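You operate a simulated robot arm through the tools that you are given. There is no shell and no other tool.

Carry out the task below with a simulated robot arm. There is one attempt and no reset: what you move stays moved.

Task
The soup boils hard: turn it low, stir it, then flame and cylinder off.
Fine: it stands at 100 C: stir with the ladle, by its handle, and lay it back; knob off first, then gas off at the cylinder. Set down upright: ladle.
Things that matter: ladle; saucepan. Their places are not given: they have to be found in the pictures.

It is judged by the outcome, as a careful person would: the job done as asked, and still so three seconds after it is handed in. It fails if anything else is knocked over, pushed out of place, dropped, spilled or broken.

Robot
A 6-joint arm with a two-finger parallel gripper, fixed in place. Base frame: the origin is at the foot of the arm, x ahead of it, y to its left, z up. Readings come in m, rad, newtons and seconds.
With the tool pointing down near the work surface it reaches from about 0.1 to 0.84 m from the base axis. Its first joint turns from -2.897 to 2.897 rad. Payload 3.91 kg.
Tool frame: the origin (TCP) lies between the finger pads and is the grasp point; the fingertips stand 0.03 m ahead of it; z points along the fingers, y is the line along which they close. Largest opening 0.11 m; finger width 0.02, thickness 0.01; the body of the gripper, 0.048 by 0.112 m, starts 0.055 m behind the TCP.
Orientation is that of the tool frame in the base frame, as [roll, pitch, yaw] about the fixed x, y, z axes, in that order (R = Rz(yaw) Ry(pitch) Rx(roll)). With the fingers straight down and closing along the base's y, the tool's x points along the base's -x, its y along +y and its z along -z.

Tools
- The arm moves only by the tool nudge_tool. Its argument "moves" is one flat list of numbers, 7 for each row, row after row: the shift along the base's x, y, z in m, then the turn, a rotation vector about the base's x, y, z in rad, then the closure in counts, from 0 (fully open) to 255 (shut). In form: [x, y, z, ax, ay, az, claw, x, y, z, ax, ay, az, claw, ...]. A call has 1 to 20 rows; each row is the pose to reach, as a shift and turn from the pose commanded when the call began. Rows are played at 5 a second. More than 0.05 m and 0.15 rad between two rows, or a gripper value outside its range, and nothing of the call is played. A pose out of reach is approached as far as the arm can. The call stops where the force on the tool passes 90 N (or 10 N more than at its start, if that is more) or the arm is blocked; 0.2 s more then pass. The fingers move at their own pace (about 0.108 m/s each) and stop on an object; they squeeze with about 21 N. The grip force told is the motor's: it shows also when the fingers shut on nothing. Time passes only in rows, and 0.2 s behind the last, so rows that repeat a pose let the fingers close. The reply holds the time, the measured pose of the TCP, the force on the tool along the base axes, the opening and the grip force, in the units named above and with some noise, with the torque about the TCP (base axes, N m) and any sound that the robot's microphone picked up.
- Cameras (640 x 400 px; columns grow to the right, rows downward): "scene" is fixed at [0.3978, 0.6502, 1.4541]; the picture's right is [-1.00, -0.03, 0.00], its down [-0.01, 0.28, -0.96] and it looks along [0.03, -0.96, -0.28] (base axes); focal length 335 px, centre (320, 200). "wrist" rides on the gripper at [0.077, 0.007, -0.114] in the tool frame; the picture's right is [-0.09, 1.00, 0.00], its down [-0.80, -0.07, -0.59] and it looks along [-0.59, -0.05, 0.80] (tool axes); focal length 270 px, centre (320, 200).
- capture(camera): a new picture of that camera. No time passes.
- move_column(by): slides the trunk up (or, below 0, down) by that many m; the arm rides with it, the base frame stays. It gives what a move gives, with no picture.
- measure_at(camera, pixels): for up to 12 pixels [column, row] of the newest picture of that camera ("zoom" is the newest enlarged one), the place [x, y, z] in the base frame of the surface seen there, good to about 0.003 m. No time passes.
- close_up(camera, box): a new picture of the part [left, top, right, bottom] of that camera's present view, enlarged. No time passes.
- finish_job(): hands the job in; it is judged then, once.

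Unless the task says otherwise, let go and move clear before handing in.

The tools are called by a JSON object that holds its "fn" and its "kwargs". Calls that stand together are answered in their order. nudge_tool: Moves the arm, as the interface text tells. Its arguments: {"type":"object","properties":{"moves":{"type":"array","items":{"type":"number"}}},"required":["moves"]} The other tools are called the same way: move_column (by) slides the trunk up or down; capture (camera) takes a picture; measure_at (camera, pixels) gives the place of the surface under pixels of a picture; close_up (camera, box) takes an enlarged picture of a part of a camera's view; finish_job () hands the job in.

At the start:

```text
clock: 0.0
position: [0.1955, -0.3008, 1.3316]
orientation: [3.141, 0.0, -3.14]
wrist_force: [1.1, 0.4, -0.9]
torque: [-0.01, 0.0, 0.0]
opening: 0.11
grasp_force: 0.0
trunk travel left (down, up): [-0.475, 0.065]
```

scene: 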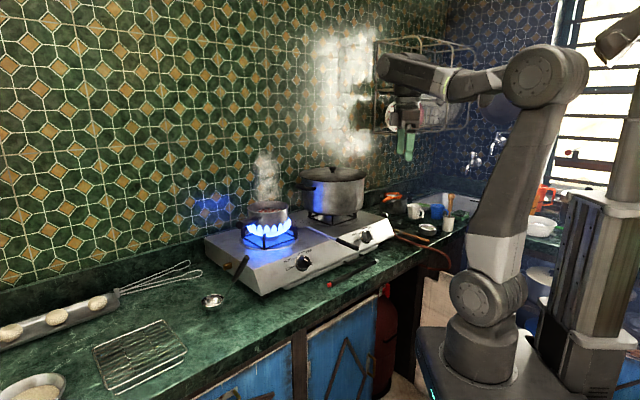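
wrist: 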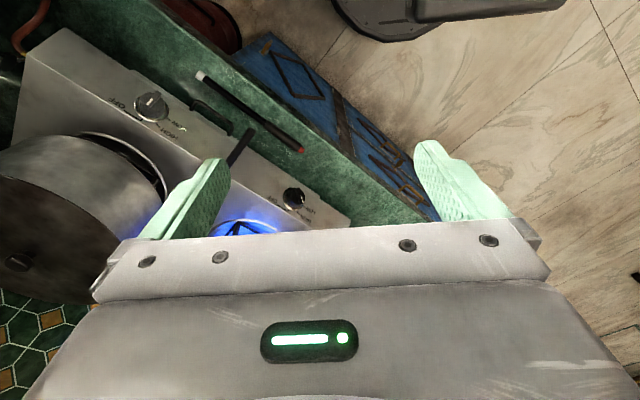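

The scene shows a two-burner stove: a small saucepan over a blue flame at about (268,215), a big pot at (333,190), two knobs at (304,263) and (366,237). I'll enlarge the stove, the cylinder area and the surrounding counter to find the ladle.

{"fn": "close_up", "kwargs": {"camera": "scene", "box": [190, 140, 410, 300]}}

{"fn": "close_up", "kwargs": {"camera": "scene", "box": [340, 170, 480, 400]}}

{"fn": "close_up", "kwargs": {"camera": "wrist", "box": [0, 0, 440, 270]}}

```text
2.50 times, centred on (300, 220) of scene
```

zoom: 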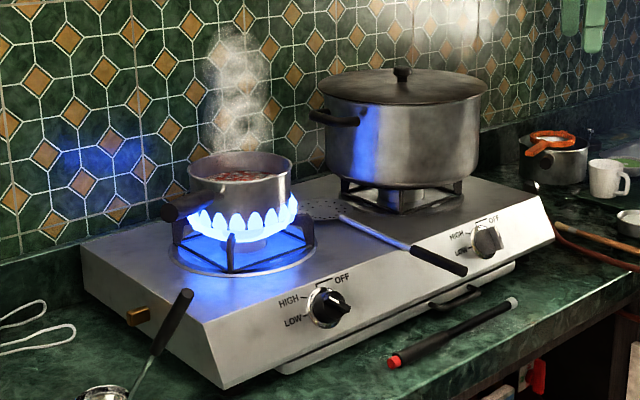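

```text
1.74 times, centred on (410, 285) of scene
```

zoom: 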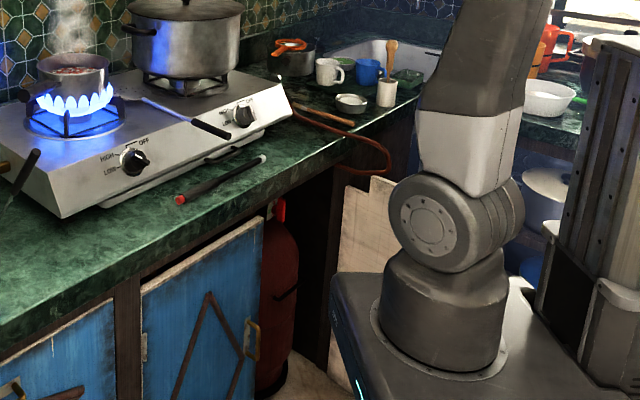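

```text
1.45 times, centred on (220, 135) of wrist
```

zoom: 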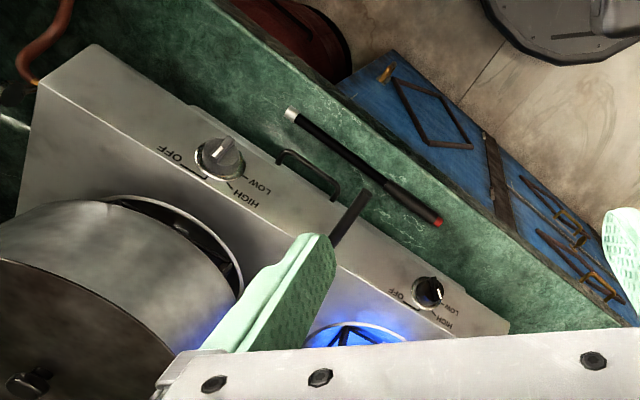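

The ladle seems to be the bowl at (212,300) with a dark handle leaning up to (243,262), and the red cylinder stands under the counter at about (390,340) with its valve near (394,288). I'll zoom in more and measure.

{"fn": "close_up", "kwargs": {"camera": "scene", "box": [360, 265, 440, 400]}}

{"fn": "close_up", "kwargs": {"camera": "scene", "box": [190, 240, 270, 320]}}

{"fn": "close_up", "kwargs": {"camera": "scene", "box": [235, 190, 315, 240]}}

{"fn": "close_up", "kwargs": {"camera": "scene", "box": [280, 220, 400, 295]}}

{"fn": "measure_at", "kwargs": {"camera": "scene", "pixels": [[212, 301], [222, 295], [230, 282], [243, 262], [304, 263], [366, 237], [268, 208], [285, 215], [392, 288], [385, 320], [250, 224], [290, 205]]}}

```text
2.96 times, centred on (400, 332) of scene
```

zoom: 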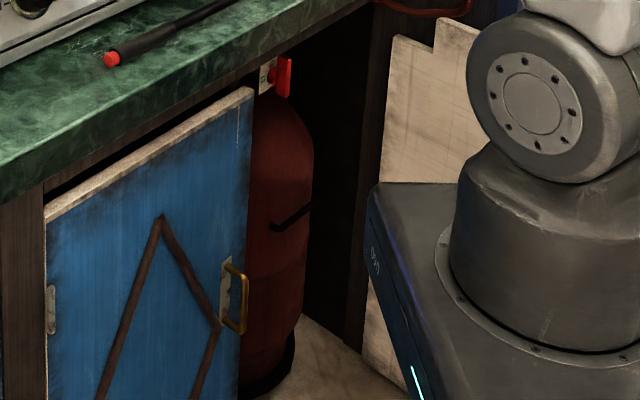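

```text
5.00 times, centred on (230, 280) of scene
```

zoom: 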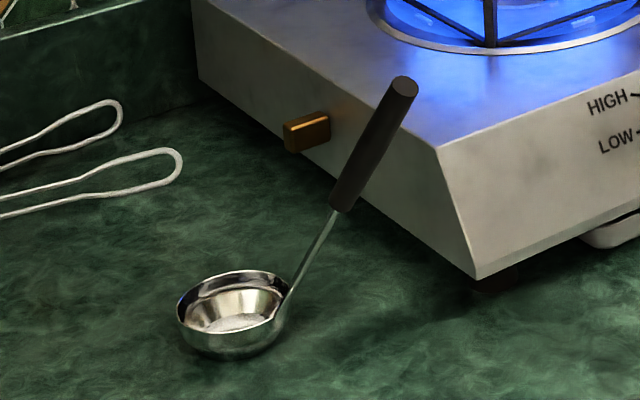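

```text
8.00 times, centred on (275, 215) of scene
```

zoom: 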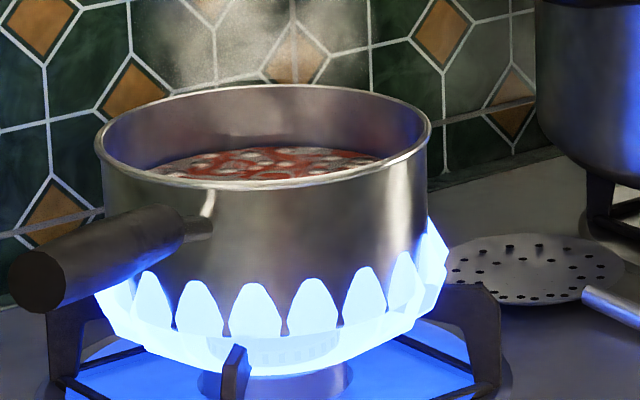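

```text
5.33 times, centred on (340, 258) of scene
```

zoom: 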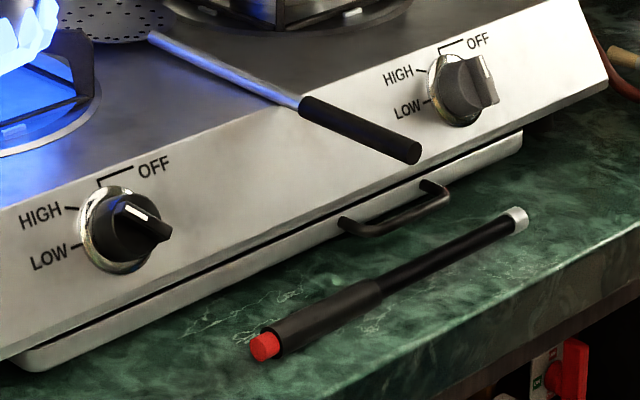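

```text
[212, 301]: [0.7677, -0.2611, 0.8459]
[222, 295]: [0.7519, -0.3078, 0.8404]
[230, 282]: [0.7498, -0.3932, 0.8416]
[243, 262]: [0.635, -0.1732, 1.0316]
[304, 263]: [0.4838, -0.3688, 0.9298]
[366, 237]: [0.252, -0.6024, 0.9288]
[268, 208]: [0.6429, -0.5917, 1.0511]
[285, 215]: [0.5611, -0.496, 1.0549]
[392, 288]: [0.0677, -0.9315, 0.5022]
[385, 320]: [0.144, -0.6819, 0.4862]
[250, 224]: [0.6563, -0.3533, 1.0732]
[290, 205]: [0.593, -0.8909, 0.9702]
```

The ladle stands on the counter with its handle up; the left knob's pointer is between OFF and LOW side pointing lower right, and the cylinder valve is a red lever near (388,290). I'll take one enlarged view at a time and measure, starting with the ladle.

{"fn": "close_up", "kwargs": {"camera": "scene", "box": [190, 240, 270, 320]}}

{"fn": "measure_at", "kwargs": {"camera": "zoom", "pixels": [[405, 87], [385, 115], [365, 150], [345, 190], [325, 225], [305, 260], [288, 290], [230, 325], [190, 320], [235, 345], [240, 272], [308, 130]]}}

{"fn": "close_up", "kwargs": {"camera": "scene", "box": [370, 270, 410, 310]}}

```text
5.00 times, centred on (230, 280) of scene
```

zoom: 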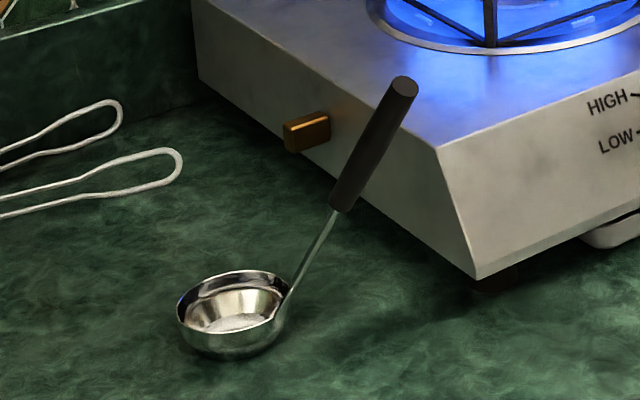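

```text
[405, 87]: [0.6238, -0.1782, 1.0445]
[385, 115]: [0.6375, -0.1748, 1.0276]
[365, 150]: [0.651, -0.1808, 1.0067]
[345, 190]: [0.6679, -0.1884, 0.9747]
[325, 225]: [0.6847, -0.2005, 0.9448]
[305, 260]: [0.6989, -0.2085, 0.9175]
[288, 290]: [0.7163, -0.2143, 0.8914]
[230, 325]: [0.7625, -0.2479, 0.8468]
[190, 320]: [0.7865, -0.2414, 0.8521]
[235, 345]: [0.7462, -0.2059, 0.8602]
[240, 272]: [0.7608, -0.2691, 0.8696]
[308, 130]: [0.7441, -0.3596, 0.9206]
```

```text
10.00 times, centred on (390, 290) of scene
```

zoom: 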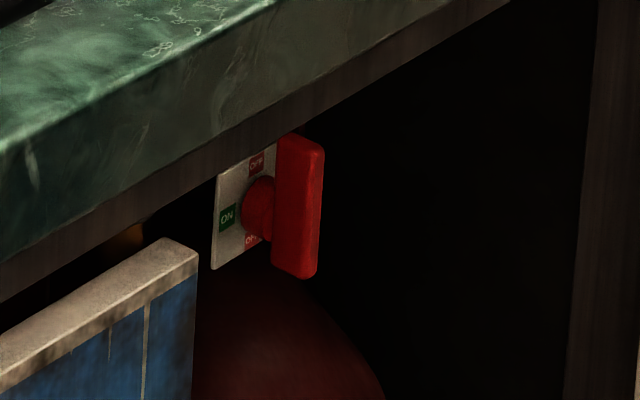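

The valve has a plate marked ON (left) and OFF (top/bottom), with a red bar handle. I'll measure it and look at the stove from the wrist later.

{"fn": "measure_at", "kwargs": {"camera": "zoom", "pixels": [[290, 140], [315, 150], [285, 200], [312, 200], [300, 272], [255, 200], [225, 190], [225, 250], [255, 160], [250, 245], [310, 260], [290, 290]]}}

{"fn": "close_up", "kwargs": {"camera": "scene", "box": [285, 245, 325, 280]}}

```text
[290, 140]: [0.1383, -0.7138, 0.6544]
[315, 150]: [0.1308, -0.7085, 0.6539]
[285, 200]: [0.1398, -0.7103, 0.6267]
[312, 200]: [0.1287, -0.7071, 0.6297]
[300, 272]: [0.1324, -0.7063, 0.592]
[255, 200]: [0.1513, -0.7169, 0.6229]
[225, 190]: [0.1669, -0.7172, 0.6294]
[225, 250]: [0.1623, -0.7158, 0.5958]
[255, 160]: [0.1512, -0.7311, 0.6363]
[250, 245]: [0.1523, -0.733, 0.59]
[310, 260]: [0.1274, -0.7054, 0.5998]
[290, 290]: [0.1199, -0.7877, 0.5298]
```

```text
11.43 times, centred on (305, 262) of scene
```

zoom: 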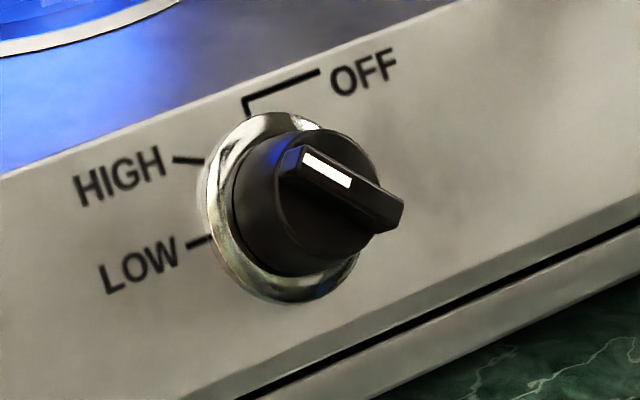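

The knob's white line now points up-left to about HIGH (handle's long fin lower right). I'll look at the valve labels at higher zoom, since the state matters.

{"fn": "close_up", "kwargs": {"camera": "scene", "box": [381, 281, 393, 300]}}

{"fn": "close_up", "kwargs": {"camera": "scene", "box": [355, 225, 380, 250]}}

{"fn": "close_up", "kwargs": {"camera": "wrist", "box": [250, 160, 330, 225]}}

{"fn": "close_up", "kwargs": {"camera": "wrist", "box": [110, 70, 210, 150]}}

```text
16.00 times, centred on (387, 290) of scene
```

zoom: 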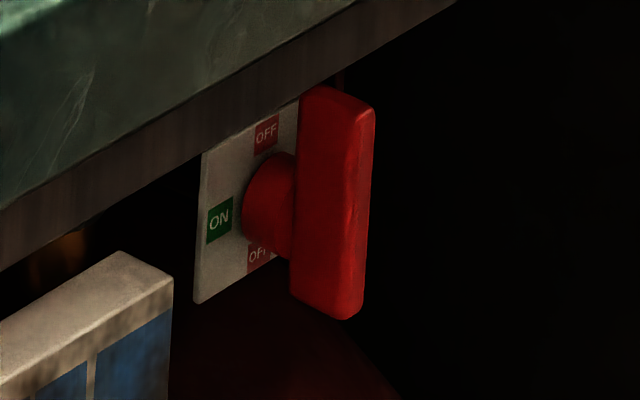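

```text
16.00 times, centred on (368, 238) of scene
```

zoom: 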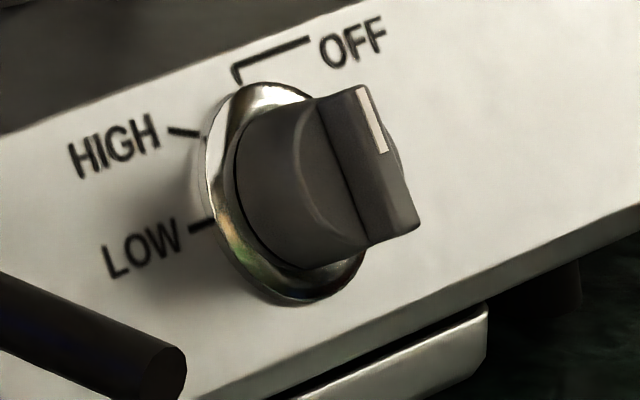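

```text
6.15 times, centred on (290, 192) of wrist
```

zoom: 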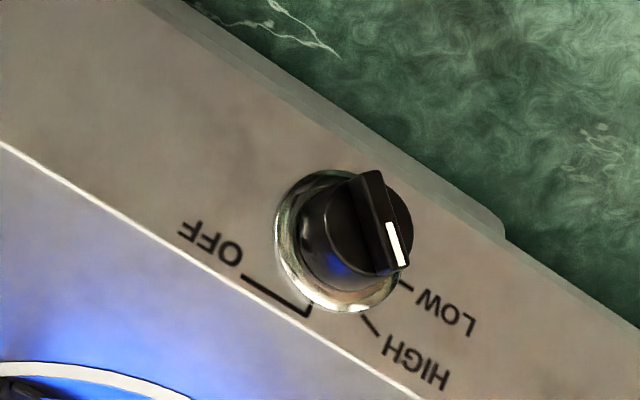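

```text
5.00 times, centred on (160, 110) of wrist
```

zoom: 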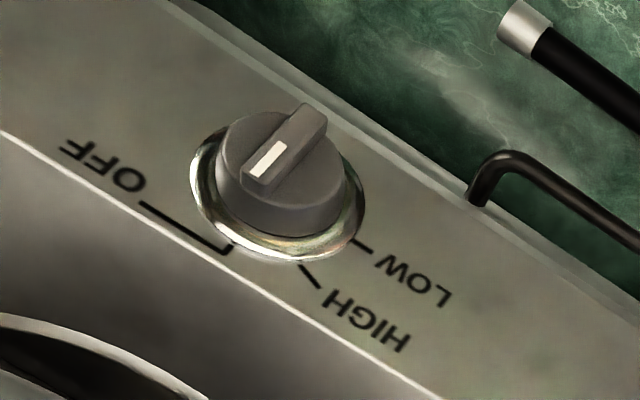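

The right knob points to OFF, the left to HIGH; the valve bar stands vertical, covering the OFF labels and leaving ON readable. Next I'll measure the saucepan rim and soup, knob and arm base.

{"fn": "close_up", "kwargs": {"camera": "scene", "box": [235, 190, 315, 240]}}

{"fn": "measure_at", "kwargs": {"camera": "zoom", "pixels": [[98, 140], [427, 130], [263, 89], [263, 187], [150, 170], [390, 165], [300, 165], [220, 160], [30, 290], [130, 240], [195, 225], [270, 230]]}}

{"fn": "measure_at", "kwargs": {"camera": "scene", "pixels": [[485, 300], [480, 345], [520, 80], [400, 145], [410, 150], [470, 375], [540, 330], [600, 200], [340, 170], [362, 200], [330, 185], [400, 100]]}}

```text
8.00 times, centred on (275, 215) of scene
```

zoom: 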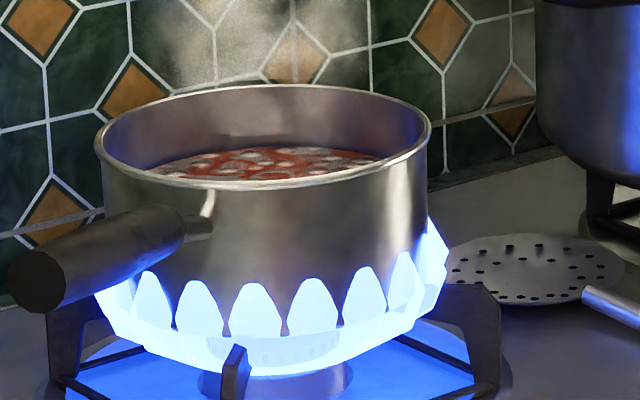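

```text
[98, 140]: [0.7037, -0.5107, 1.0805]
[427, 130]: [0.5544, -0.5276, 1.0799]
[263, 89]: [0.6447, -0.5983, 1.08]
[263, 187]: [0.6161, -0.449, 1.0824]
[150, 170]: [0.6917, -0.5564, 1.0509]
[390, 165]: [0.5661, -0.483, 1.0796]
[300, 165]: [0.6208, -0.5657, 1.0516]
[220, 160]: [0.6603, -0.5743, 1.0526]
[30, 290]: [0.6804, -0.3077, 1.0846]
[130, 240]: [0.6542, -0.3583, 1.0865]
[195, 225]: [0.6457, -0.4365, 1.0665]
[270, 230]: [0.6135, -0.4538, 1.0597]
```

```text
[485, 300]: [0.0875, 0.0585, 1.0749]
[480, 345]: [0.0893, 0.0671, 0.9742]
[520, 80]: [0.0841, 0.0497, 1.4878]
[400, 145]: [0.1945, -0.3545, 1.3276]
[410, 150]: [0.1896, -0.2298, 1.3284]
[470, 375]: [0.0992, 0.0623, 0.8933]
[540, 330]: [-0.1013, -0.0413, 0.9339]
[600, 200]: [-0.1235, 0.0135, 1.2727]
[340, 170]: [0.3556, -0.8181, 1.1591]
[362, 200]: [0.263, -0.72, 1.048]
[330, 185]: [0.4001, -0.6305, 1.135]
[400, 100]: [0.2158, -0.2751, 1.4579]
```

The pan's rim is centred near (0.629,-0.524), radius 0.0755, rim z 1.081, soup surface about 1.051. Now I'll measure the sloped panel and the left knob exactly.

{"fn": "close_up", "kwargs": {"camera": "scene", "box": [285, 245, 325, 280]}}

{"fn": "measure_at", "kwargs": {"camera": "zoom", "pixels": [[60, 240], [120, 320], [420, 120], [500, 80], [450, 230], [200, 370], [320, 165], [380, 215], [240, 220], [340, 200], [300, 240], [300, 130]]}}

{"fn": "close_up", "kwargs": {"camera": "wrist", "box": [250, 160, 330, 225]}}

{"fn": "measure_at", "kwargs": {"camera": "zoom", "pixels": [[395, 245], [372, 175], [365, 215], [400, 262], [320, 220], [210, 245], [295, 295], [370, 325], [402, 285], [200, 150], [480, 260], [350, 230]]}}

```text
11.43 times, centred on (305, 262) of scene
```

zoom: 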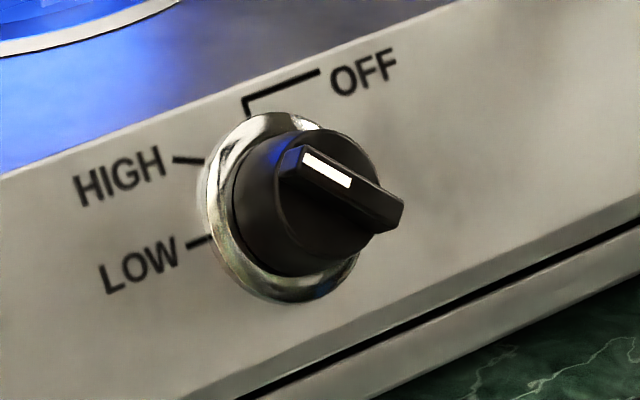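

```text
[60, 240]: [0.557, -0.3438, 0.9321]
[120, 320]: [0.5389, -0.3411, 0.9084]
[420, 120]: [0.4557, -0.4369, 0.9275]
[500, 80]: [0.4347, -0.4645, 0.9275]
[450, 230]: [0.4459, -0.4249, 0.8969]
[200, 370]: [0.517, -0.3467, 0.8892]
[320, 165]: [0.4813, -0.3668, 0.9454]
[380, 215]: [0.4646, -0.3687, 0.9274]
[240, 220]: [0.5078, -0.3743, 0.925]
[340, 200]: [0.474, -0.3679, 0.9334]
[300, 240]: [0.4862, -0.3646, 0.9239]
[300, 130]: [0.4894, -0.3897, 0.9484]
```

```text
6.15 times, centred on (290, 192) of wrist
```

zoom: 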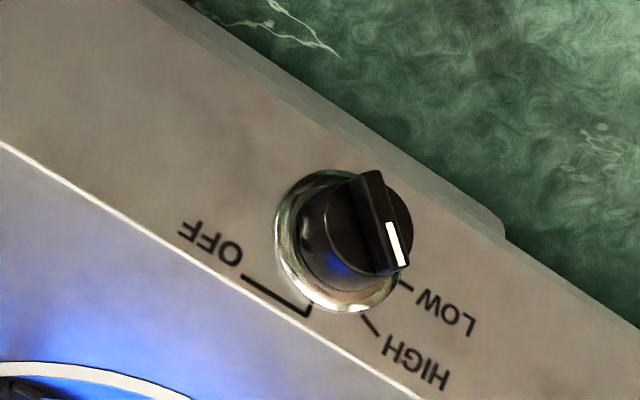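

```text
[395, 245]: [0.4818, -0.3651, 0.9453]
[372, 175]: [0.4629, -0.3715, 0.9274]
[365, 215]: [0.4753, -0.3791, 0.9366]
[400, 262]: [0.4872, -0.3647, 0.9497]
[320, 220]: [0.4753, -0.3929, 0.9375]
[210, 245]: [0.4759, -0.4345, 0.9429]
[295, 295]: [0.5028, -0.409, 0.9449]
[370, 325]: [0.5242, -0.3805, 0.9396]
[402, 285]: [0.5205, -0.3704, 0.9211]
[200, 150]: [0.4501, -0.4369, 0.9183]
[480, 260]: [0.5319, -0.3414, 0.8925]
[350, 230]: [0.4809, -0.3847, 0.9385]
```

The panel's outward normal comes out as (-0.603, 0.603, 0.52) with the left knob at about (0.475,-0.368,0.939), fin about 42° left of OFF (HIGH) and LOW at about 85–90°. I'll bring the gripper to a standoff 15 cm in front of the knob, tilted along its axis, and check the skimmer handle and lighter positions.

{"fn": "measure_at", "kwargs": {"camera": "scene", "pixels": [[357, 248], [340, 241], [330, 285], [378, 261], [243, 262], [355, 266], [345, 262]]}}

{"fn": "nudge_tool", "kwargs": {"moves": [0.0177, 0.0036, -0.0306, -0.0704, -0.0741, -0.0048, 0, 0.0353, 0.0072, -0.0612, -0.1408, -0.1482, -0.0096, 0, 0.053, 0.0108, -0.0918, -0.2112, -0.2223, -0.0144, 0, 0.0706, 0.0144, -0.1224, -0.2816, -0.2964, -0.0192, 0, 0.0883, 0.018, -0.153, -0.352, -0.3705, -0.024, 0, 0.1059, 0.0216, -0.1836, -0.4224, -0.4446, -0.0288, 0, 0.1236, 0.0252, -0.2142, -0.4928, -0.5187, -0.0336, 0, 0.1412, 0.0288, -0.2448, -0.5632, -0.5928, -0.0384, 0, 0.1589, 0.0324, -0.2754, -0.6336, -0.6669, -0.0432, 0, 0.1765, 0.036, -0.306, -0.704, -0.741, -0.048, 0]}}

```text
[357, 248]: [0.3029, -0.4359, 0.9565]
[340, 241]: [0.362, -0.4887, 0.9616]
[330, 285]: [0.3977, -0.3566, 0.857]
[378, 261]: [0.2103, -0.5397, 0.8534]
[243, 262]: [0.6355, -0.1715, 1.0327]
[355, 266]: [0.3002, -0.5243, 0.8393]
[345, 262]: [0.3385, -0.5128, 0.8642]
```

```text
clock: 2.2
position: [0.3717, -0.2651, 1.0247]
orientation: [-2.308, 0.682, -2.877]
wrist_force: [-1.3, -0.4, -0.7]
torque: [0.02, -0.05, 0.02]
opening: 0.1101
grasp_force: 0.1
out of reach, approached as far as the arm can: row 8, 9
trunk travel left (down, up): [-0.475, 0.065]
```

The standoff pose was reached. I'll look through the wrist camera and a scene check.

{"fn": "capture", "kwargs": {"camera": "wrist"}}

{"fn": "capture", "kwargs": {"camera": "scene"}}

```text
taken
```

wrist: 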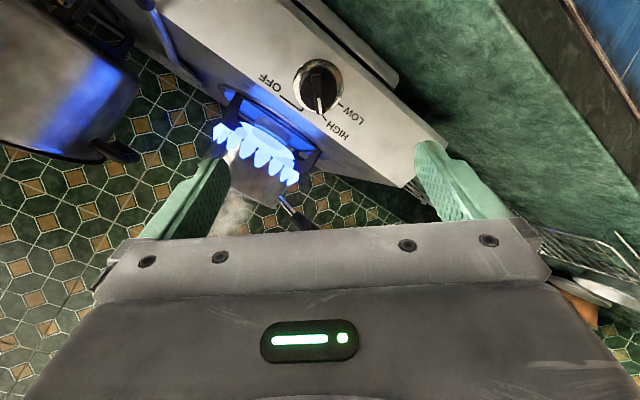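

```text
taken
```

scene: 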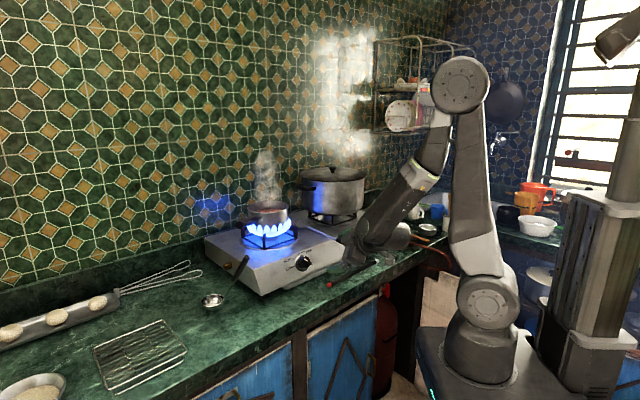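

The wrist view shows the knob at (320,85) roughly face-on with its pointer at HIGH. I'll enlarge and measure its fin and marks.

{"fn": "close_up", "kwargs": {"camera": "wrist", "box": [250, 40, 390, 150]}}

{"fn": "measure_at", "kwargs": {"camera": "wrist", "pixels": [[320, 110], [318, 92], [319, 75], [319, 66], [302, 110], [324, 116], [343, 106], [340, 85], [300, 85], [282, 101], [330, 125], [350, 110]]}}

```text
3.64 times, centred on (320, 95) of wrist
```

zoom: 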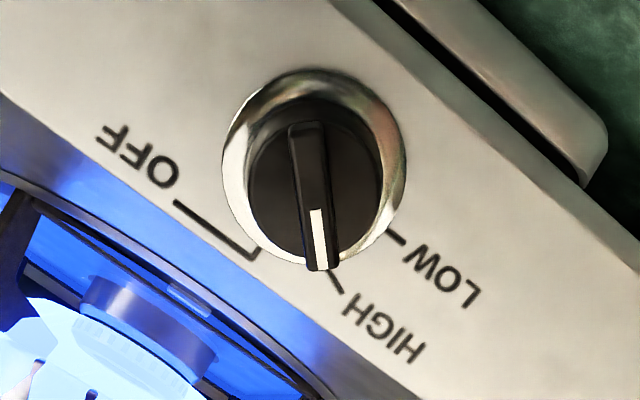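

```text
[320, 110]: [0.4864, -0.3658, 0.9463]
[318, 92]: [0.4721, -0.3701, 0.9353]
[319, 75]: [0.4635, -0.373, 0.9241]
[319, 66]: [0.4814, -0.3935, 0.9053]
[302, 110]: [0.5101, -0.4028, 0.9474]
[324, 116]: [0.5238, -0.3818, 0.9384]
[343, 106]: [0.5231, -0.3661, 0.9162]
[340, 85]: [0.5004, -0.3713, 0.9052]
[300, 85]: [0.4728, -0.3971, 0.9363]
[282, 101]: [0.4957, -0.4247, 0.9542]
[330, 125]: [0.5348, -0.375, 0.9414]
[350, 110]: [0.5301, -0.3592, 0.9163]
```

The fin lies exactly along the tool plane (its tilt in the image matches the camera's own yaw), pointer at ~43°, LOW mark at ~90°. I'll advance 0.152 m along the knob axis with the fingers at about 6 cm opening.

{"fn": "nudge_tool", "kwargs": {"moves": [0.0184, -0.0185, -0.0157, 0, 0, 0, 116, 0.0367, -0.037, -0.0313, 0, 0, 0, 116, 0.0551, -0.0554, -0.047, 0, 0, 0, 116, 0.0734, -0.0739, -0.0626, 0, 0, 0, 116, 0.0915, -0.0927, -0.0792, 0, 0, 0, 116, 0.0915, -0.0927, -0.0792, 0, 0, 0, 116]}}

{"fn": "capture", "kwargs": {"camera": "wrist"}}

{"fn": "close_up", "kwargs": {"camera": "scene", "box": [270, 225, 370, 290]}}

```text
clock: 3.6
position: [0.4641, -0.3581, 0.9451]
orientation: [-2.311, 0.686, -2.88]
wrist_force: [0.8, 0.1, 0.5]
torque: [0.0, 0.0, 0.0]
opening: 0.0601
grasp_force: 0.1
trunk travel left (down, up): [-0.475, 0.065]
```

```text
taken
```

wrist: 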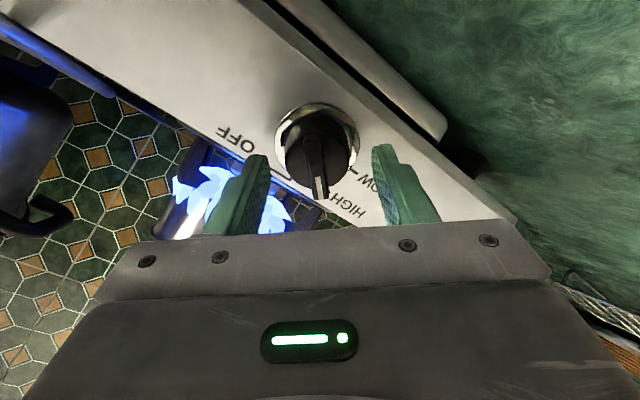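

```text
6.15 times, centred on (320, 258) of scene
```

zoom: 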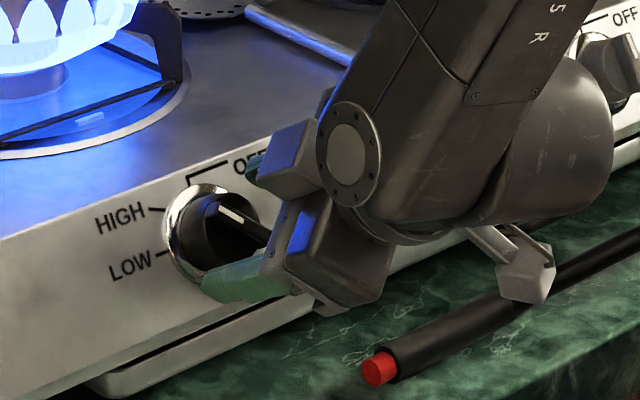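

The fingers straddle the knob's fin without contact. I'll close on it.

{"fn": "nudge_tool", "kwargs": {"moves": [0, 0, 0, 0, 0, 0, 255, 0, 0, 0, 0, 0, 0, 255, 0, 0, 0, 0, 0, 0, 255, 0, 0, 0, 0, 0, 0, 255]}}

{"fn": "capture", "kwargs": {"camera": "wrist"}}

```text
clock: 4.6
position: [0.4644, -0.3585, 0.9451]
orientation: [-2.306, 0.69, -2.881]
wrist_force: [4.6, -15.2, 12.3]
torque: [-0.52, -0.21, -0.39]
opening: 0.0386
grasp_force: 44.9
trunk travel left (down, up): [-0.475, 0.065]
```

```text
taken
```

wrist: 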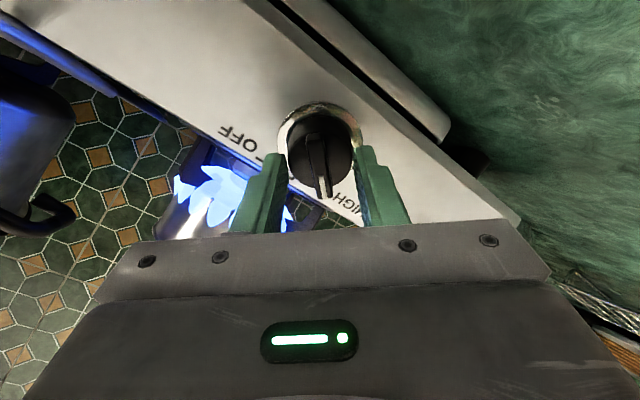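

The fingers closed at 3.86 cm on the knob's round body instead of the fin (too deep by a few mm), with a sideways push of ~17 N. I'll reopen, back off 4.5 mm along the axis with a 1 mm side correction, and close on the fin.

{"fn": "nudge_tool", "kwargs": {"moves": [0, 0, 0, 0, 0, 0, 116, 0, 0, 0, 0, 0, 0, 116, -0.003, 0.0019, 0.003, 0, 0, 0, 116, -0.003, 0.0019, 0.003, 0, 0, 0, 255, -0.003, 0.0019, 0.003, 0, 0, 0, 255, -0.003, 0.0019, 0.003, 0, 0, 0, 255]}}

{"fn": "capture", "kwargs": {"camera": "wrist"}}

```text
clock: 6.0
position: [0.4604, -0.3557, 0.9492]
orientation: [-2.311, 0.685, -2.883]
wrist_force: [-2.0, -2.8, 0.7]
torque: [-0.04, 0.3, -0.41]
opening: 0.0098
grasp_force: 44.6
trunk travel left (down, up): [-0.475, 0.065]
```

```text
taken
```

wrist: 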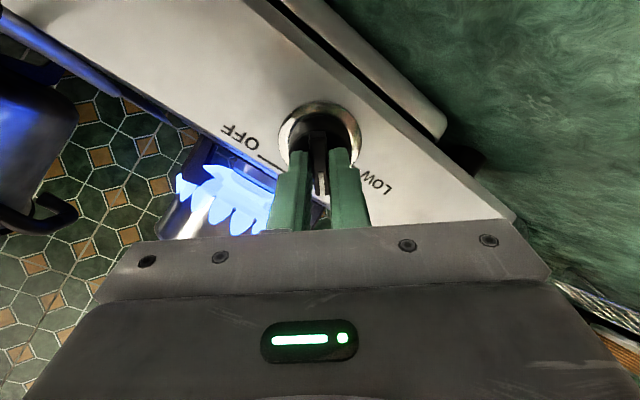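

The fin is held (opening 9.8 mm, small side forces). I'll turn it 0.4 rad counter-clockwise toward LOW first and check.

{"fn": "nudge_tool", "kwargs": {"moves": [0, 0, 0, -0.0604, 0.0604, 0.052, 255, 0, 0, 0, -0.1208, 0.1208, 0.104, 255, 0, 0, 0, -0.1812, 0.1812, 0.156, 255, 0, 0, 0, -0.2416, 0.2416, 0.208, 255]}}

{"fn": "close_up", "kwargs": {"camera": "scene", "box": [235, 190, 375, 290]}}

{"fn": "capture", "kwargs": {"camera": "wrist"}}

```text
clock: 7.0
position: [0.4597, -0.3572, 0.9489]
orientation: [-2.163, 0.367, -2.595]
wrist_force: [0.5, -11.5, 1.0]
torque: [-0.28, 0.69, -1.17]
opening: 0.0101
grasp_force: 45.3
trunk travel left (down, up): [-0.475, 0.065]
```

```text
4.00 times, centred on (305, 240) of scene
```

zoom: 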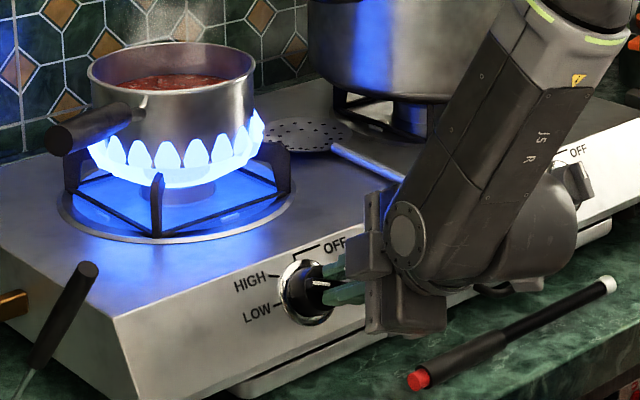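

```text
taken
```

wrist: 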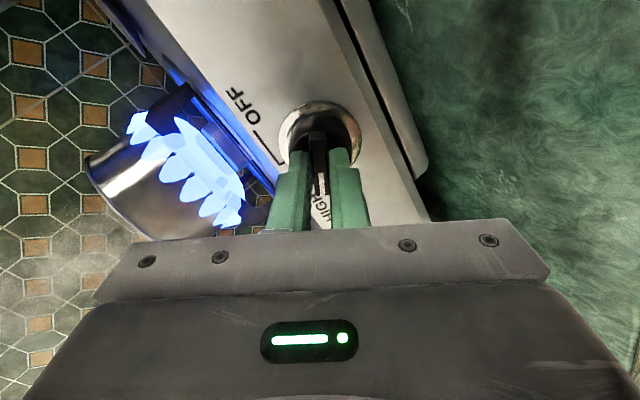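

The knob turns with the grip with little twist resistance; the flame still looks high as it's between marks. I'll continue about 0.42 rad to LOW with a small side relief.

{"fn": "nudge_tool", "kwargs": {"moves": [-0.0005, -0.0012, 0, -0.0604, 0.0604, 0.052, 255, -0.0005, -0.0015, 0, -0.1208, 0.1208, 0.104, 255, -0.0005, -0.0015, 0, -0.1812, 0.1812, 0.156, 255, -0.0005, -0.0015, 0, -0.2356, 0.2356, 0.2028, 255, -0.0005, -0.0015, 0, -0.2356, 0.2356, 0.2028, 255]}}

{"fn": "close_up", "kwargs": {"camera": "scene", "box": [235, 190, 375, 290]}}

{"fn": "capture", "kwargs": {"camera": "wrist"}}

```text
clock: 8.2
position: [0.4593, -0.357, 0.9489]
orientation: [-2.117, 0.04, -2.384]
wrist_force: [3.6, -8.2, 13.2]
torque: [-0.66, -0.02, -0.8]
opening: 0.0101
grasp_force: 45.2
trunk travel left (down, up): [-0.475, 0.065]
```

```text
4.00 times, centred on (305, 240) of scene
```

zoom: 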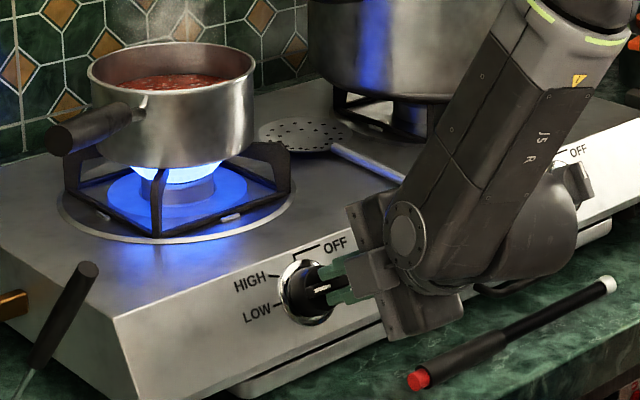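

```text
taken
```

wrist: 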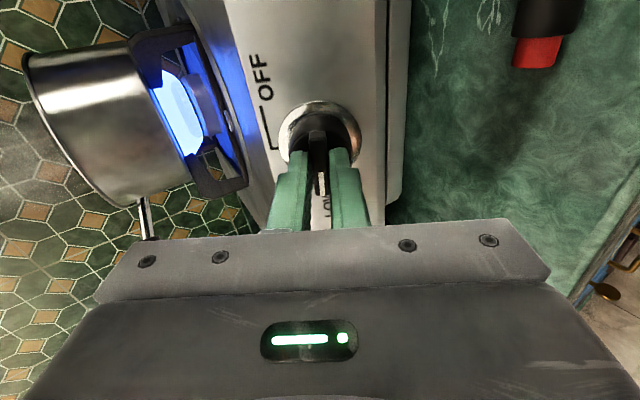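

The flame is now low and the pointer sits at LOW. I'll release the knob, back straight out, and untwist the tool.

{"fn": "nudge_tool", "kwargs": {"moves": [0, 0, 0, 0, 0, 0, 116, 0, 0, 0, 0, 0, 0, 116, -0.0181, 0.0181, 0.0156, 0, 0, 0, 116, -0.0423, 0.0423, 0.0364, 0, 0, 0, 116, -0.0664, 0.0664, 0.0572, 0.0785, -0.0785, -0.0676, 116, -0.0906, 0.0906, 0.078, 0.1571, -0.1571, -0.1352, 116, -0.0906, 0.0906, 0.078, 0.2356, -0.2356, -0.2028, 116, -0.0906, 0.0906, 0.078, 0.3141, -0.3141, -0.2704, 116, -0.0906, 0.0906, 0.078, 0.3926, -0.3926, -0.338, 116, -0.0906, 0.0906, 0.078, 0.4772, -0.4772, -0.4108, 116]}}

{"fn": "close_up", "kwargs": {"camera": "scene", "box": [190, 190, 390, 310]}}

{"fn": "close_up", "kwargs": {"camera": "wrist", "box": [220, 20, 420, 180]}}

```text
clock: 10.4
position: [0.3681, -0.2654, 1.0259]
orientation: [-2.315, 0.687, -2.884]
wrist_force: [-0.4, 0.7, 0.7]
torque: [-0.02, -0.03, 0.01]
opening: 0.06
grasp_force: 0.0
trunk travel left (down, up): [-0.475, 0.065]
```

```text
3.20 times, centred on (290, 250) of scene
```

zoom: 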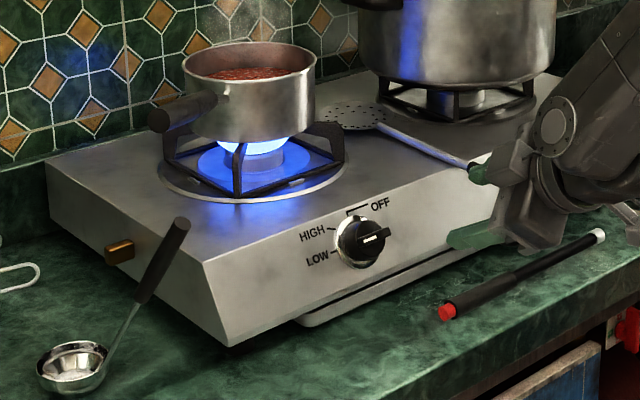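

```text
2.50 times, centred on (320, 100) of wrist
```

zoom: 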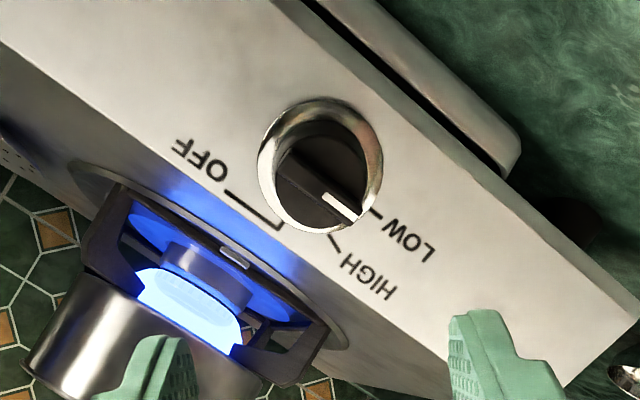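

LOW is set: the flame is small and the pointer is on the LOW mark. Now I'll raise the trunk for more reach, then swing up and over toward the ladle with the tool pointing down and yawed -18°.

{"fn": "move_column", "kwargs": {"by": 0.065}}

{"fn": "nudge_tool", "kwargs": {"moves": [0.0212, 0.0097, 0.0109, 0.0813, 0.0624, -0.0238, 116, 0.0424, 0.0194, 0.0218, 0.1627, 0.1247, -0.0476, 116, 0.0636, 0.0291, 0.0327, 0.244, 0.1871, -0.0714, 116, 0.0848, 0.0388, 0.0436, 0.3254, 0.2494, -0.0952, 116, 0.106, 0.0485, 0.0545, 0.4067, 0.3118, -0.119, 116, 0.1272, 0.0582, 0.0654, 0.488, 0.3742, -0.1427, 116, 0.1484, 0.0679, 0.0763, 0.5694, 0.4365, -0.1665, 116, 0.1696, 0.0776, 0.0872, 0.6507, 0.4989, -0.1903, 116, 0.1908, 0.0873, 0.0981, 0.7321, 0.5612, -0.2141, 116, 0.212, 0.097, 0.109, 0.8134, 0.6236, -0.2379, 116]}}

{"fn": "capture", "kwargs": {"camera": "wrist"}}

{"fn": "capture", "kwargs": {"camera": "scene"}}

```text
clock: 11.4
position: [0.3699, -0.2656, 1.0912]
orientation: [-2.31, 0.684, -2.882]
wrist_force: [0.3, -0.5, 0.8]
torque: [0.0, 0.05, 0.01]
opening: 0.0601
grasp_force: 0.1
trunk travel left (down, up): [-0.54, 0.0]
```

```text
clock: 13.6
position: [0.5774, -0.1305, 1.1705]
orientation: [-2.868, 0.042, 2.817]
wrist_force: [0.6, -0.3, 0.9]
torque: [0.03, 0.04, -0.02]
opening: 0.0599
grasp_force: 0.1
out of reach, approached as far as the arm can: row 3, 4, 5, 6, 7, 8, 9, 10
trunk travel left (down, up): [-0.54, 0.0]
```

```text
taken
```

wrist: 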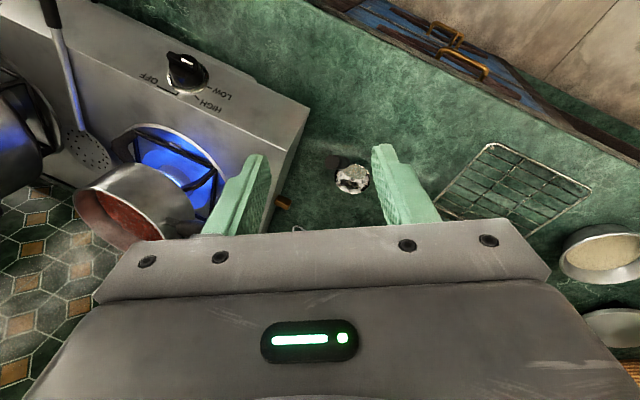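

```text
taken
```

scene: 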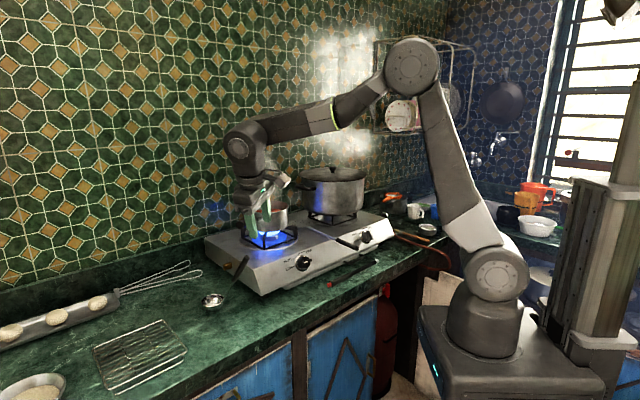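

The arm couldn't follow the later rows (a tilt of ~0.27 rad and a 4 cm offset remain), probably a wrist limit or near-singularity rather than distance. I'll send a hold to see whether it settles to the commanded pose.

{"fn": "nudge_tool", "kwargs": {"moves": [0, 0, 0, 0, 0, 0, 116, 0, 0, 0, 0, 0, 0, 116]}}

{"fn": "measure_at", "kwargs": {"camera": "scene", "pixels": [[240, 145], [412, 65], [335, 115], [497, 275], [265, 185], [245, 170], [470, 200], [270, 215]]}}

{"fn": "close_up", "kwargs": {"camera": "scene", "box": [200, 30, 460, 250]}}

```text
clock: 14.2
position: [0.5758, -0.1319, 1.1723]
orientation: [-2.87, 0.04, 2.818]
wrist_force: [0.3, -0.4, 0.0]
torque: [0.01, -0.01, -0.03]
opening: 0.0602
grasp_force: 0.0
trunk travel left (down, up): [-0.54, 0.0]
```

```text
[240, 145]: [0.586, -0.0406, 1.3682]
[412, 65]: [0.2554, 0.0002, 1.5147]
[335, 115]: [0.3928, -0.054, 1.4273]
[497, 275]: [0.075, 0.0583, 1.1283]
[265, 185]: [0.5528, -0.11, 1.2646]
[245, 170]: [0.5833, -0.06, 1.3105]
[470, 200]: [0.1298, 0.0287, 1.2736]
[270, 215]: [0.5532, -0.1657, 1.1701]
```

```text
1.82 times, centred on (330, 140) of scene
```

zoom: 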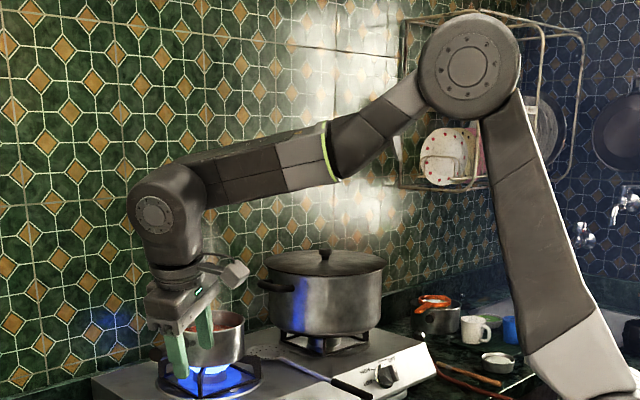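

It stays tilted: J4 of the wrist looks to be at a limit (a sideways tilt of 0.27 rad). I'll enlarge the wrist links to see which way the wrist is flipped.

{"fn": "close_up", "kwargs": {"camera": "scene", "box": [225, 90, 345, 180]}}

{"fn": "close_up", "kwargs": {"camera": "scene", "box": [320, 30, 520, 180]}}

```text
4.44 times, centred on (285, 135) of scene
```

zoom: 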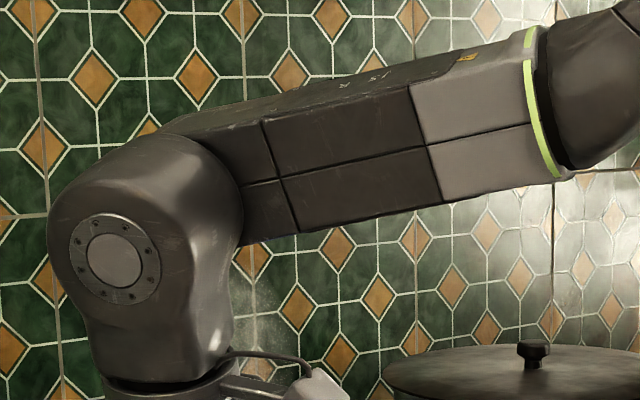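

```text
2.67 times, centred on (420, 105) of scene
```

zoom: 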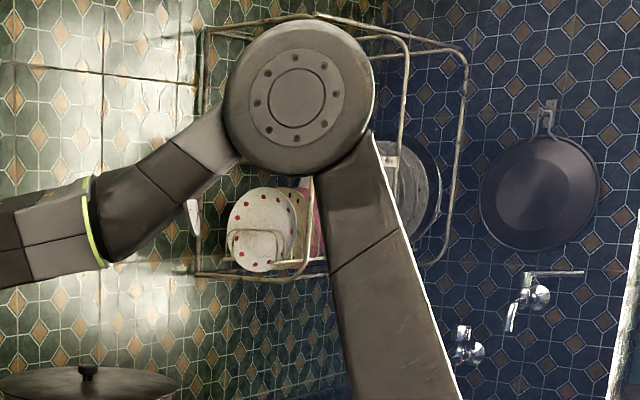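

The wrist roll joint has swung round to its stop on the way (the link's label is now on top, it was underneath at the knob). I'll retrace the move back to the knob standoff to unwind it, then choose a path that keeps the tool in the arm's own plane.

{"fn": "nudge_tool", "kwargs": {"moves": [-0.0212, -0.0097, -0.0109, -0.0813, -0.0624, 0.0238, 116, -0.0424, -0.0194, -0.0218, -0.1627, -0.1247, 0.0476, 116, -0.0636, -0.0291, -0.0327, -0.244, -0.1871, 0.0714, 116, -0.0848, -0.0388, -0.0436, -0.3254, -0.2494, 0.0952, 116, -0.106, -0.0485, -0.0545, -0.4067, -0.3118, 0.119, 116, -0.1272, -0.0582, -0.0654, -0.488, -0.3742, 0.1427, 116, -0.1484, -0.0679, -0.0763, -0.5694, -0.4365, 0.1665, 116, -0.1696, -0.0776, -0.0872, -0.6507, -0.4989, 0.1903, 116, -0.1908, -0.0873, -0.0981, -0.7321, -0.5612, 0.2141, 116, -0.212, -0.097, -0.109, -0.8134, -0.6236, 0.2379, 116]}}

{"fn": "capture", "kwargs": {"camera": "scene"}}

```text
clock: 16.4
position: [0.3646, -0.2312, 1.063]
orientation: [-2.018, 0.722, -2.846]
wrist_force: [0.2, 0.3, 0.2]
torque: [-0.01, 0.0, 0.0]
opening: 0.06
grasp_force: 0.1
trunk travel left (down, up): [-0.54, 0.0]
```

```text
taken
```

scene: 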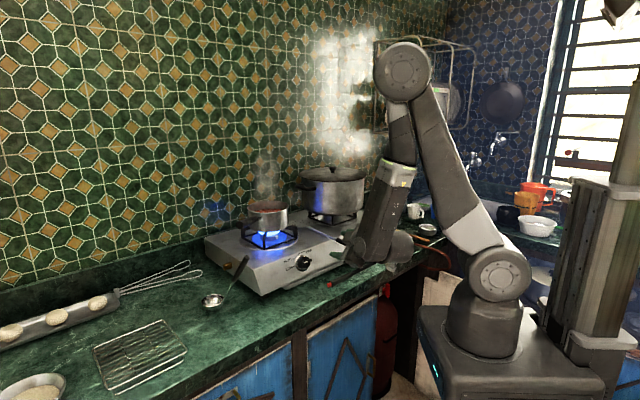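

The last move ended at a slightly different pose because unreachable commands are clipped. I'll look at the forearm link's label to see the wrist roll state.

{"fn": "close_up", "kwargs": {"camera": "scene", "box": [330, 130, 440, 290]}}

```text
2.50 times, centred on (385, 210) of scene
```

zoom: 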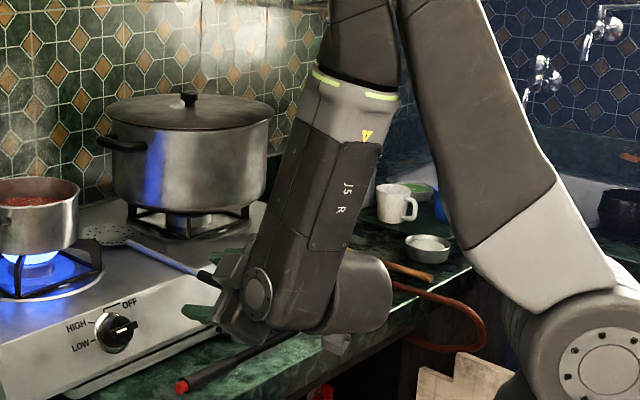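

The label faces away from the tool's bend in both poses, so the wrist roll simply lagged while swinging quickly near alignment. I'll retry the move to tool-down above the ladle, spread over 20 slow rows.

{"fn": "nudge_tool", "kwargs": {"moves": [0.0108, 0.0032, 0.0069, 0.0535, 0.0314, -0.0062, 116, 0.0215, 0.0063, 0.0137, 0.107, 0.0629, -0.0124, 116, 0.0323, 0.0095, 0.0206, 0.1605, 0.0943, -0.0186, 116, 0.0431, 0.0126, 0.0274, 0.2141, 0.1257, -0.0249, 116, 0.0539, 0.0158, 0.0343, 0.2676, 0.1571, -0.0311, 116, 0.0646, 0.019, 0.0411, 0.3211, 0.1886, -0.0373, 116, 0.0754, 0.0221, 0.048, 0.3746, 0.22, -0.0435, 116, 0.0862, 0.0253, 0.0548, 0.4281, 0.2514, -0.0497, 116, 0.0969, 0.0284, 0.0617, 0.4816, 0.2829, -0.0559, 116, 0.1077, 0.0316, 0.0685, 0.5352, 0.3143, -0.0622, 116, 0.1185, 0.0348, 0.0754, 0.5887, 0.3457, -0.0684, 116, 0.1292, 0.0379, 0.0822, 0.6422, 0.3772, -0.0746, 116, 0.14, 0.0411, 0.0891, 0.6957, 0.4086, -0.0808, 116, 0.1508, 0.0442, 0.0959, 0.7492, 0.44, -0.087, 116, 0.1616, 0.0474, 0.1028, 0.8027, 0.4715, -0.0932, 116, 0.1723, 0.0506, 0.1096, 0.8562, 0.5029, -0.0994, 116, 0.1831, 0.0537, 0.1165, 0.9098, 0.5343, -0.1057, 116, 0.1939, 0.0569, 0.1233, 0.9633, 0.5657, -0.1119, 116, 0.2046, 0.06, 0.1302, 1.0168, 0.5972, -0.1181, 116, 0.2154, 0.0632, 0.137, 1.0703, 0.6286, -0.1243, 116]}}

{"fn": "capture", "kwargs": {"camera": "scene"}}

```text
clock: 20.6
position: [0.5764, -0.1316, 1.173]
orientation: [-2.869, 0.04, 2.813]
wrist_force: [-0.3, -0.2, 0.6]
torque: [-0.03, -0.02, 0.01]
opening: 0.0603
grasp_force: 0.1
out of reach, approached as far as the arm can: row 12, 13, 14, 15, 16, 17, 18, 19, 20
trunk travel left (down, up): [-0.54, 0.0]
```

```text
taken
```

scene: 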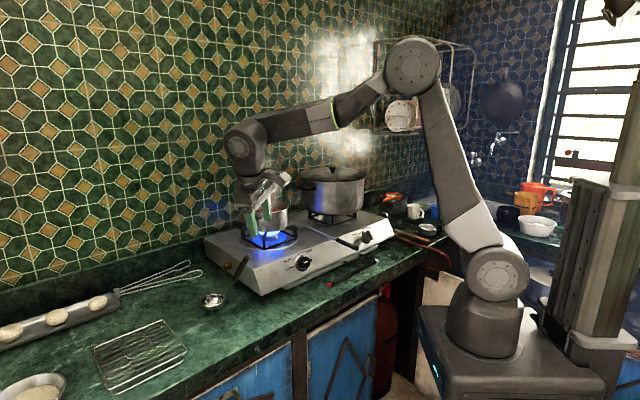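

The same limited pose again: the wrist roll is truly at a stop, in the wound-up branch. I'll back the tool out to an outward pose with the roll unwound, then line the tool up with the arm's plane, so that the wrist can pass straight through.

{"fn": "nudge_tool", "kwargs": {"moves": [-0.0206, -0.0103, -0.0103, -0.073, -0.0726, 0.024, 116, -0.0413, -0.0207, -0.0206, -0.146, -0.1453, 0.048, 116, -0.0619, -0.031, -0.0309, -0.219, -0.2179, 0.072, 116, -0.0826, -0.0414, -0.0412, -0.292, -0.2905, 0.096, 116, -0.1032, -0.0517, -0.0515, -0.365, -0.3632, 0.12, 116, -0.1238, -0.062, -0.0618, -0.438, -0.4358, 0.144, 116, -0.1445, -0.0724, -0.0721, -0.511, -0.5084, 0.168, 116, -0.1651, -0.0827, -0.0824, -0.584, -0.581, 0.192, 116, -0.1858, -0.0931, -0.0927, -0.657, -0.6537, 0.216, 116, -0.2064, -0.1034, -0.103, -0.73, -0.7263, 0.24, 116]}}

{"fn": "nudge_tool", "kwargs": {"moves": [0.0033, 0.0017, 0.0083, 0.0979, -0.0421, 0.0073, 116, 0.0067, 0.0033, 0.0167, 0.1958, -0.0843, 0.0146, 116, 0.01, 0.005, 0.025, 0.2937, -0.1264, 0.0219, 116, 0.0133, 0.0067, 0.0333, 0.3916, -0.1685, 0.0291, 116, 0.0167, 0.0083, 0.0417, 0.4895, -0.2107, 0.0364, 116, 0.02, 0.01, 0.05, 0.5874, -0.2528, 0.0437, 116]}}

{"fn": "capture", "kwargs": {"camera": "scene"}}

```text
clock: 22.8
position: [0.3711, -0.2356, 1.0678]
orientation: [-2.095, 0.818, -2.84]
wrist_force: [-0.6, -0.1, 0.1]
torque: [-0.01, 0.0, 0.03]
opening: 0.0602
grasp_force: 0.0
trunk travel left (down, up): [-0.54, 0.0]
```

```text
clock: 24.2
position: [0.389, -0.2246, 1.1194]
orientation: [3.14, 1.03, 2.618]
wrist_force: [-0.2, 1.0, -0.2]
torque: [0.02, 0.02, -0.01]
opening: 0.06
grasp_force: 0.0
trunk travel left (down, up): [-0.54, 0.0]
```

```text
taken
```

scene: 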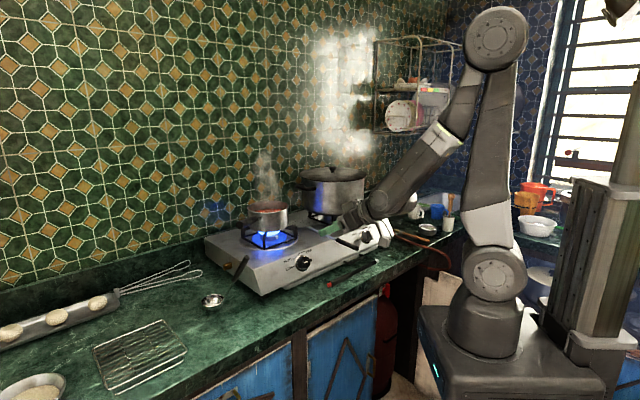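

Pose D was reached exactly, tool in the arm's plane. Now I'll pitch it down in-plane while moving outward so that the wrist passes straight through.

{"fn": "nudge_tool", "kwargs": {"moves": [0.0081, -0.0047, 0.005, 0.0322, 0.0557, 0, 116, 0.0163, -0.0094, 0.01, 0.0644, 0.1115, 0, 116, 0.0244, -0.0141, 0.015, 0.0966, 0.1673, 0, 116, 0.0325, -0.0188, 0.02, 0.1288, 0.223, 0, 116, 0.0406, -0.0234, 0.025, 0.1609, 0.2788, 0, 116, 0.0488, -0.0281, 0.03, 0.1931, 0.3345, 0, 116, 0.0569, -0.0328, 0.035, 0.2253, 0.3903, 0, 116, 0.065, -0.0375, 0.04, 0.2575, 0.446, 0, 116, 0.0731, -0.0422, 0.045, 0.2897, 0.5018, 0, 116, 0.0813, -0.0469, 0.05, 0.3219, 0.5575, 0, 116, 0.0894, -0.0516, 0.055, 0.3541, 0.6133, 0, 116, 0.0975, -0.0563, 0.06, 0.3863, 0.669, 0, 116, 0.1056, -0.0609, 0.065, 0.4184, 0.7248, 0, 116, 0.1138, -0.0656, 0.07, 0.4506, 0.7805, 0, 116, 0.1219, -0.0703, 0.075, 0.4828, 0.8363, 0, 116, 0.13, -0.075, 0.08, 0.515, 0.892, 0, 116]}}

{"fn": "capture", "kwargs": {"camera": "scene"}}

```text
clock: 27.6
position: [0.5212, -0.2987, 1.1972]
orientation: [-3.141, -0.002, 2.62]
wrist_force: [0.4, -0.1, -0.2]
torque: [0.01, -0.01, -0.02]
opening: 0.0598
grasp_force: 0.1
out of reach, approached as far as the arm can: row 2, 3, 4
trunk travel left (down, up): [-0.54, 0.0]
```

```text
taken
```

scene: 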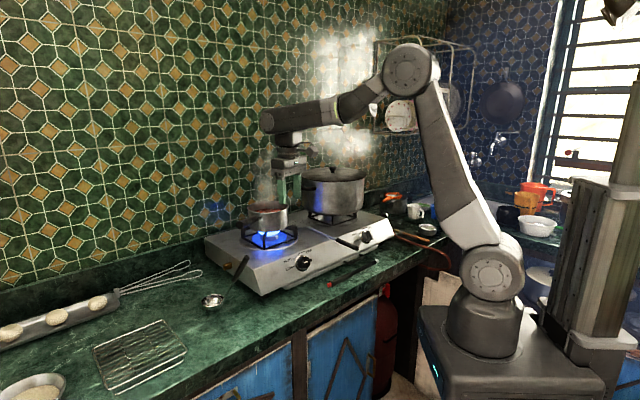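

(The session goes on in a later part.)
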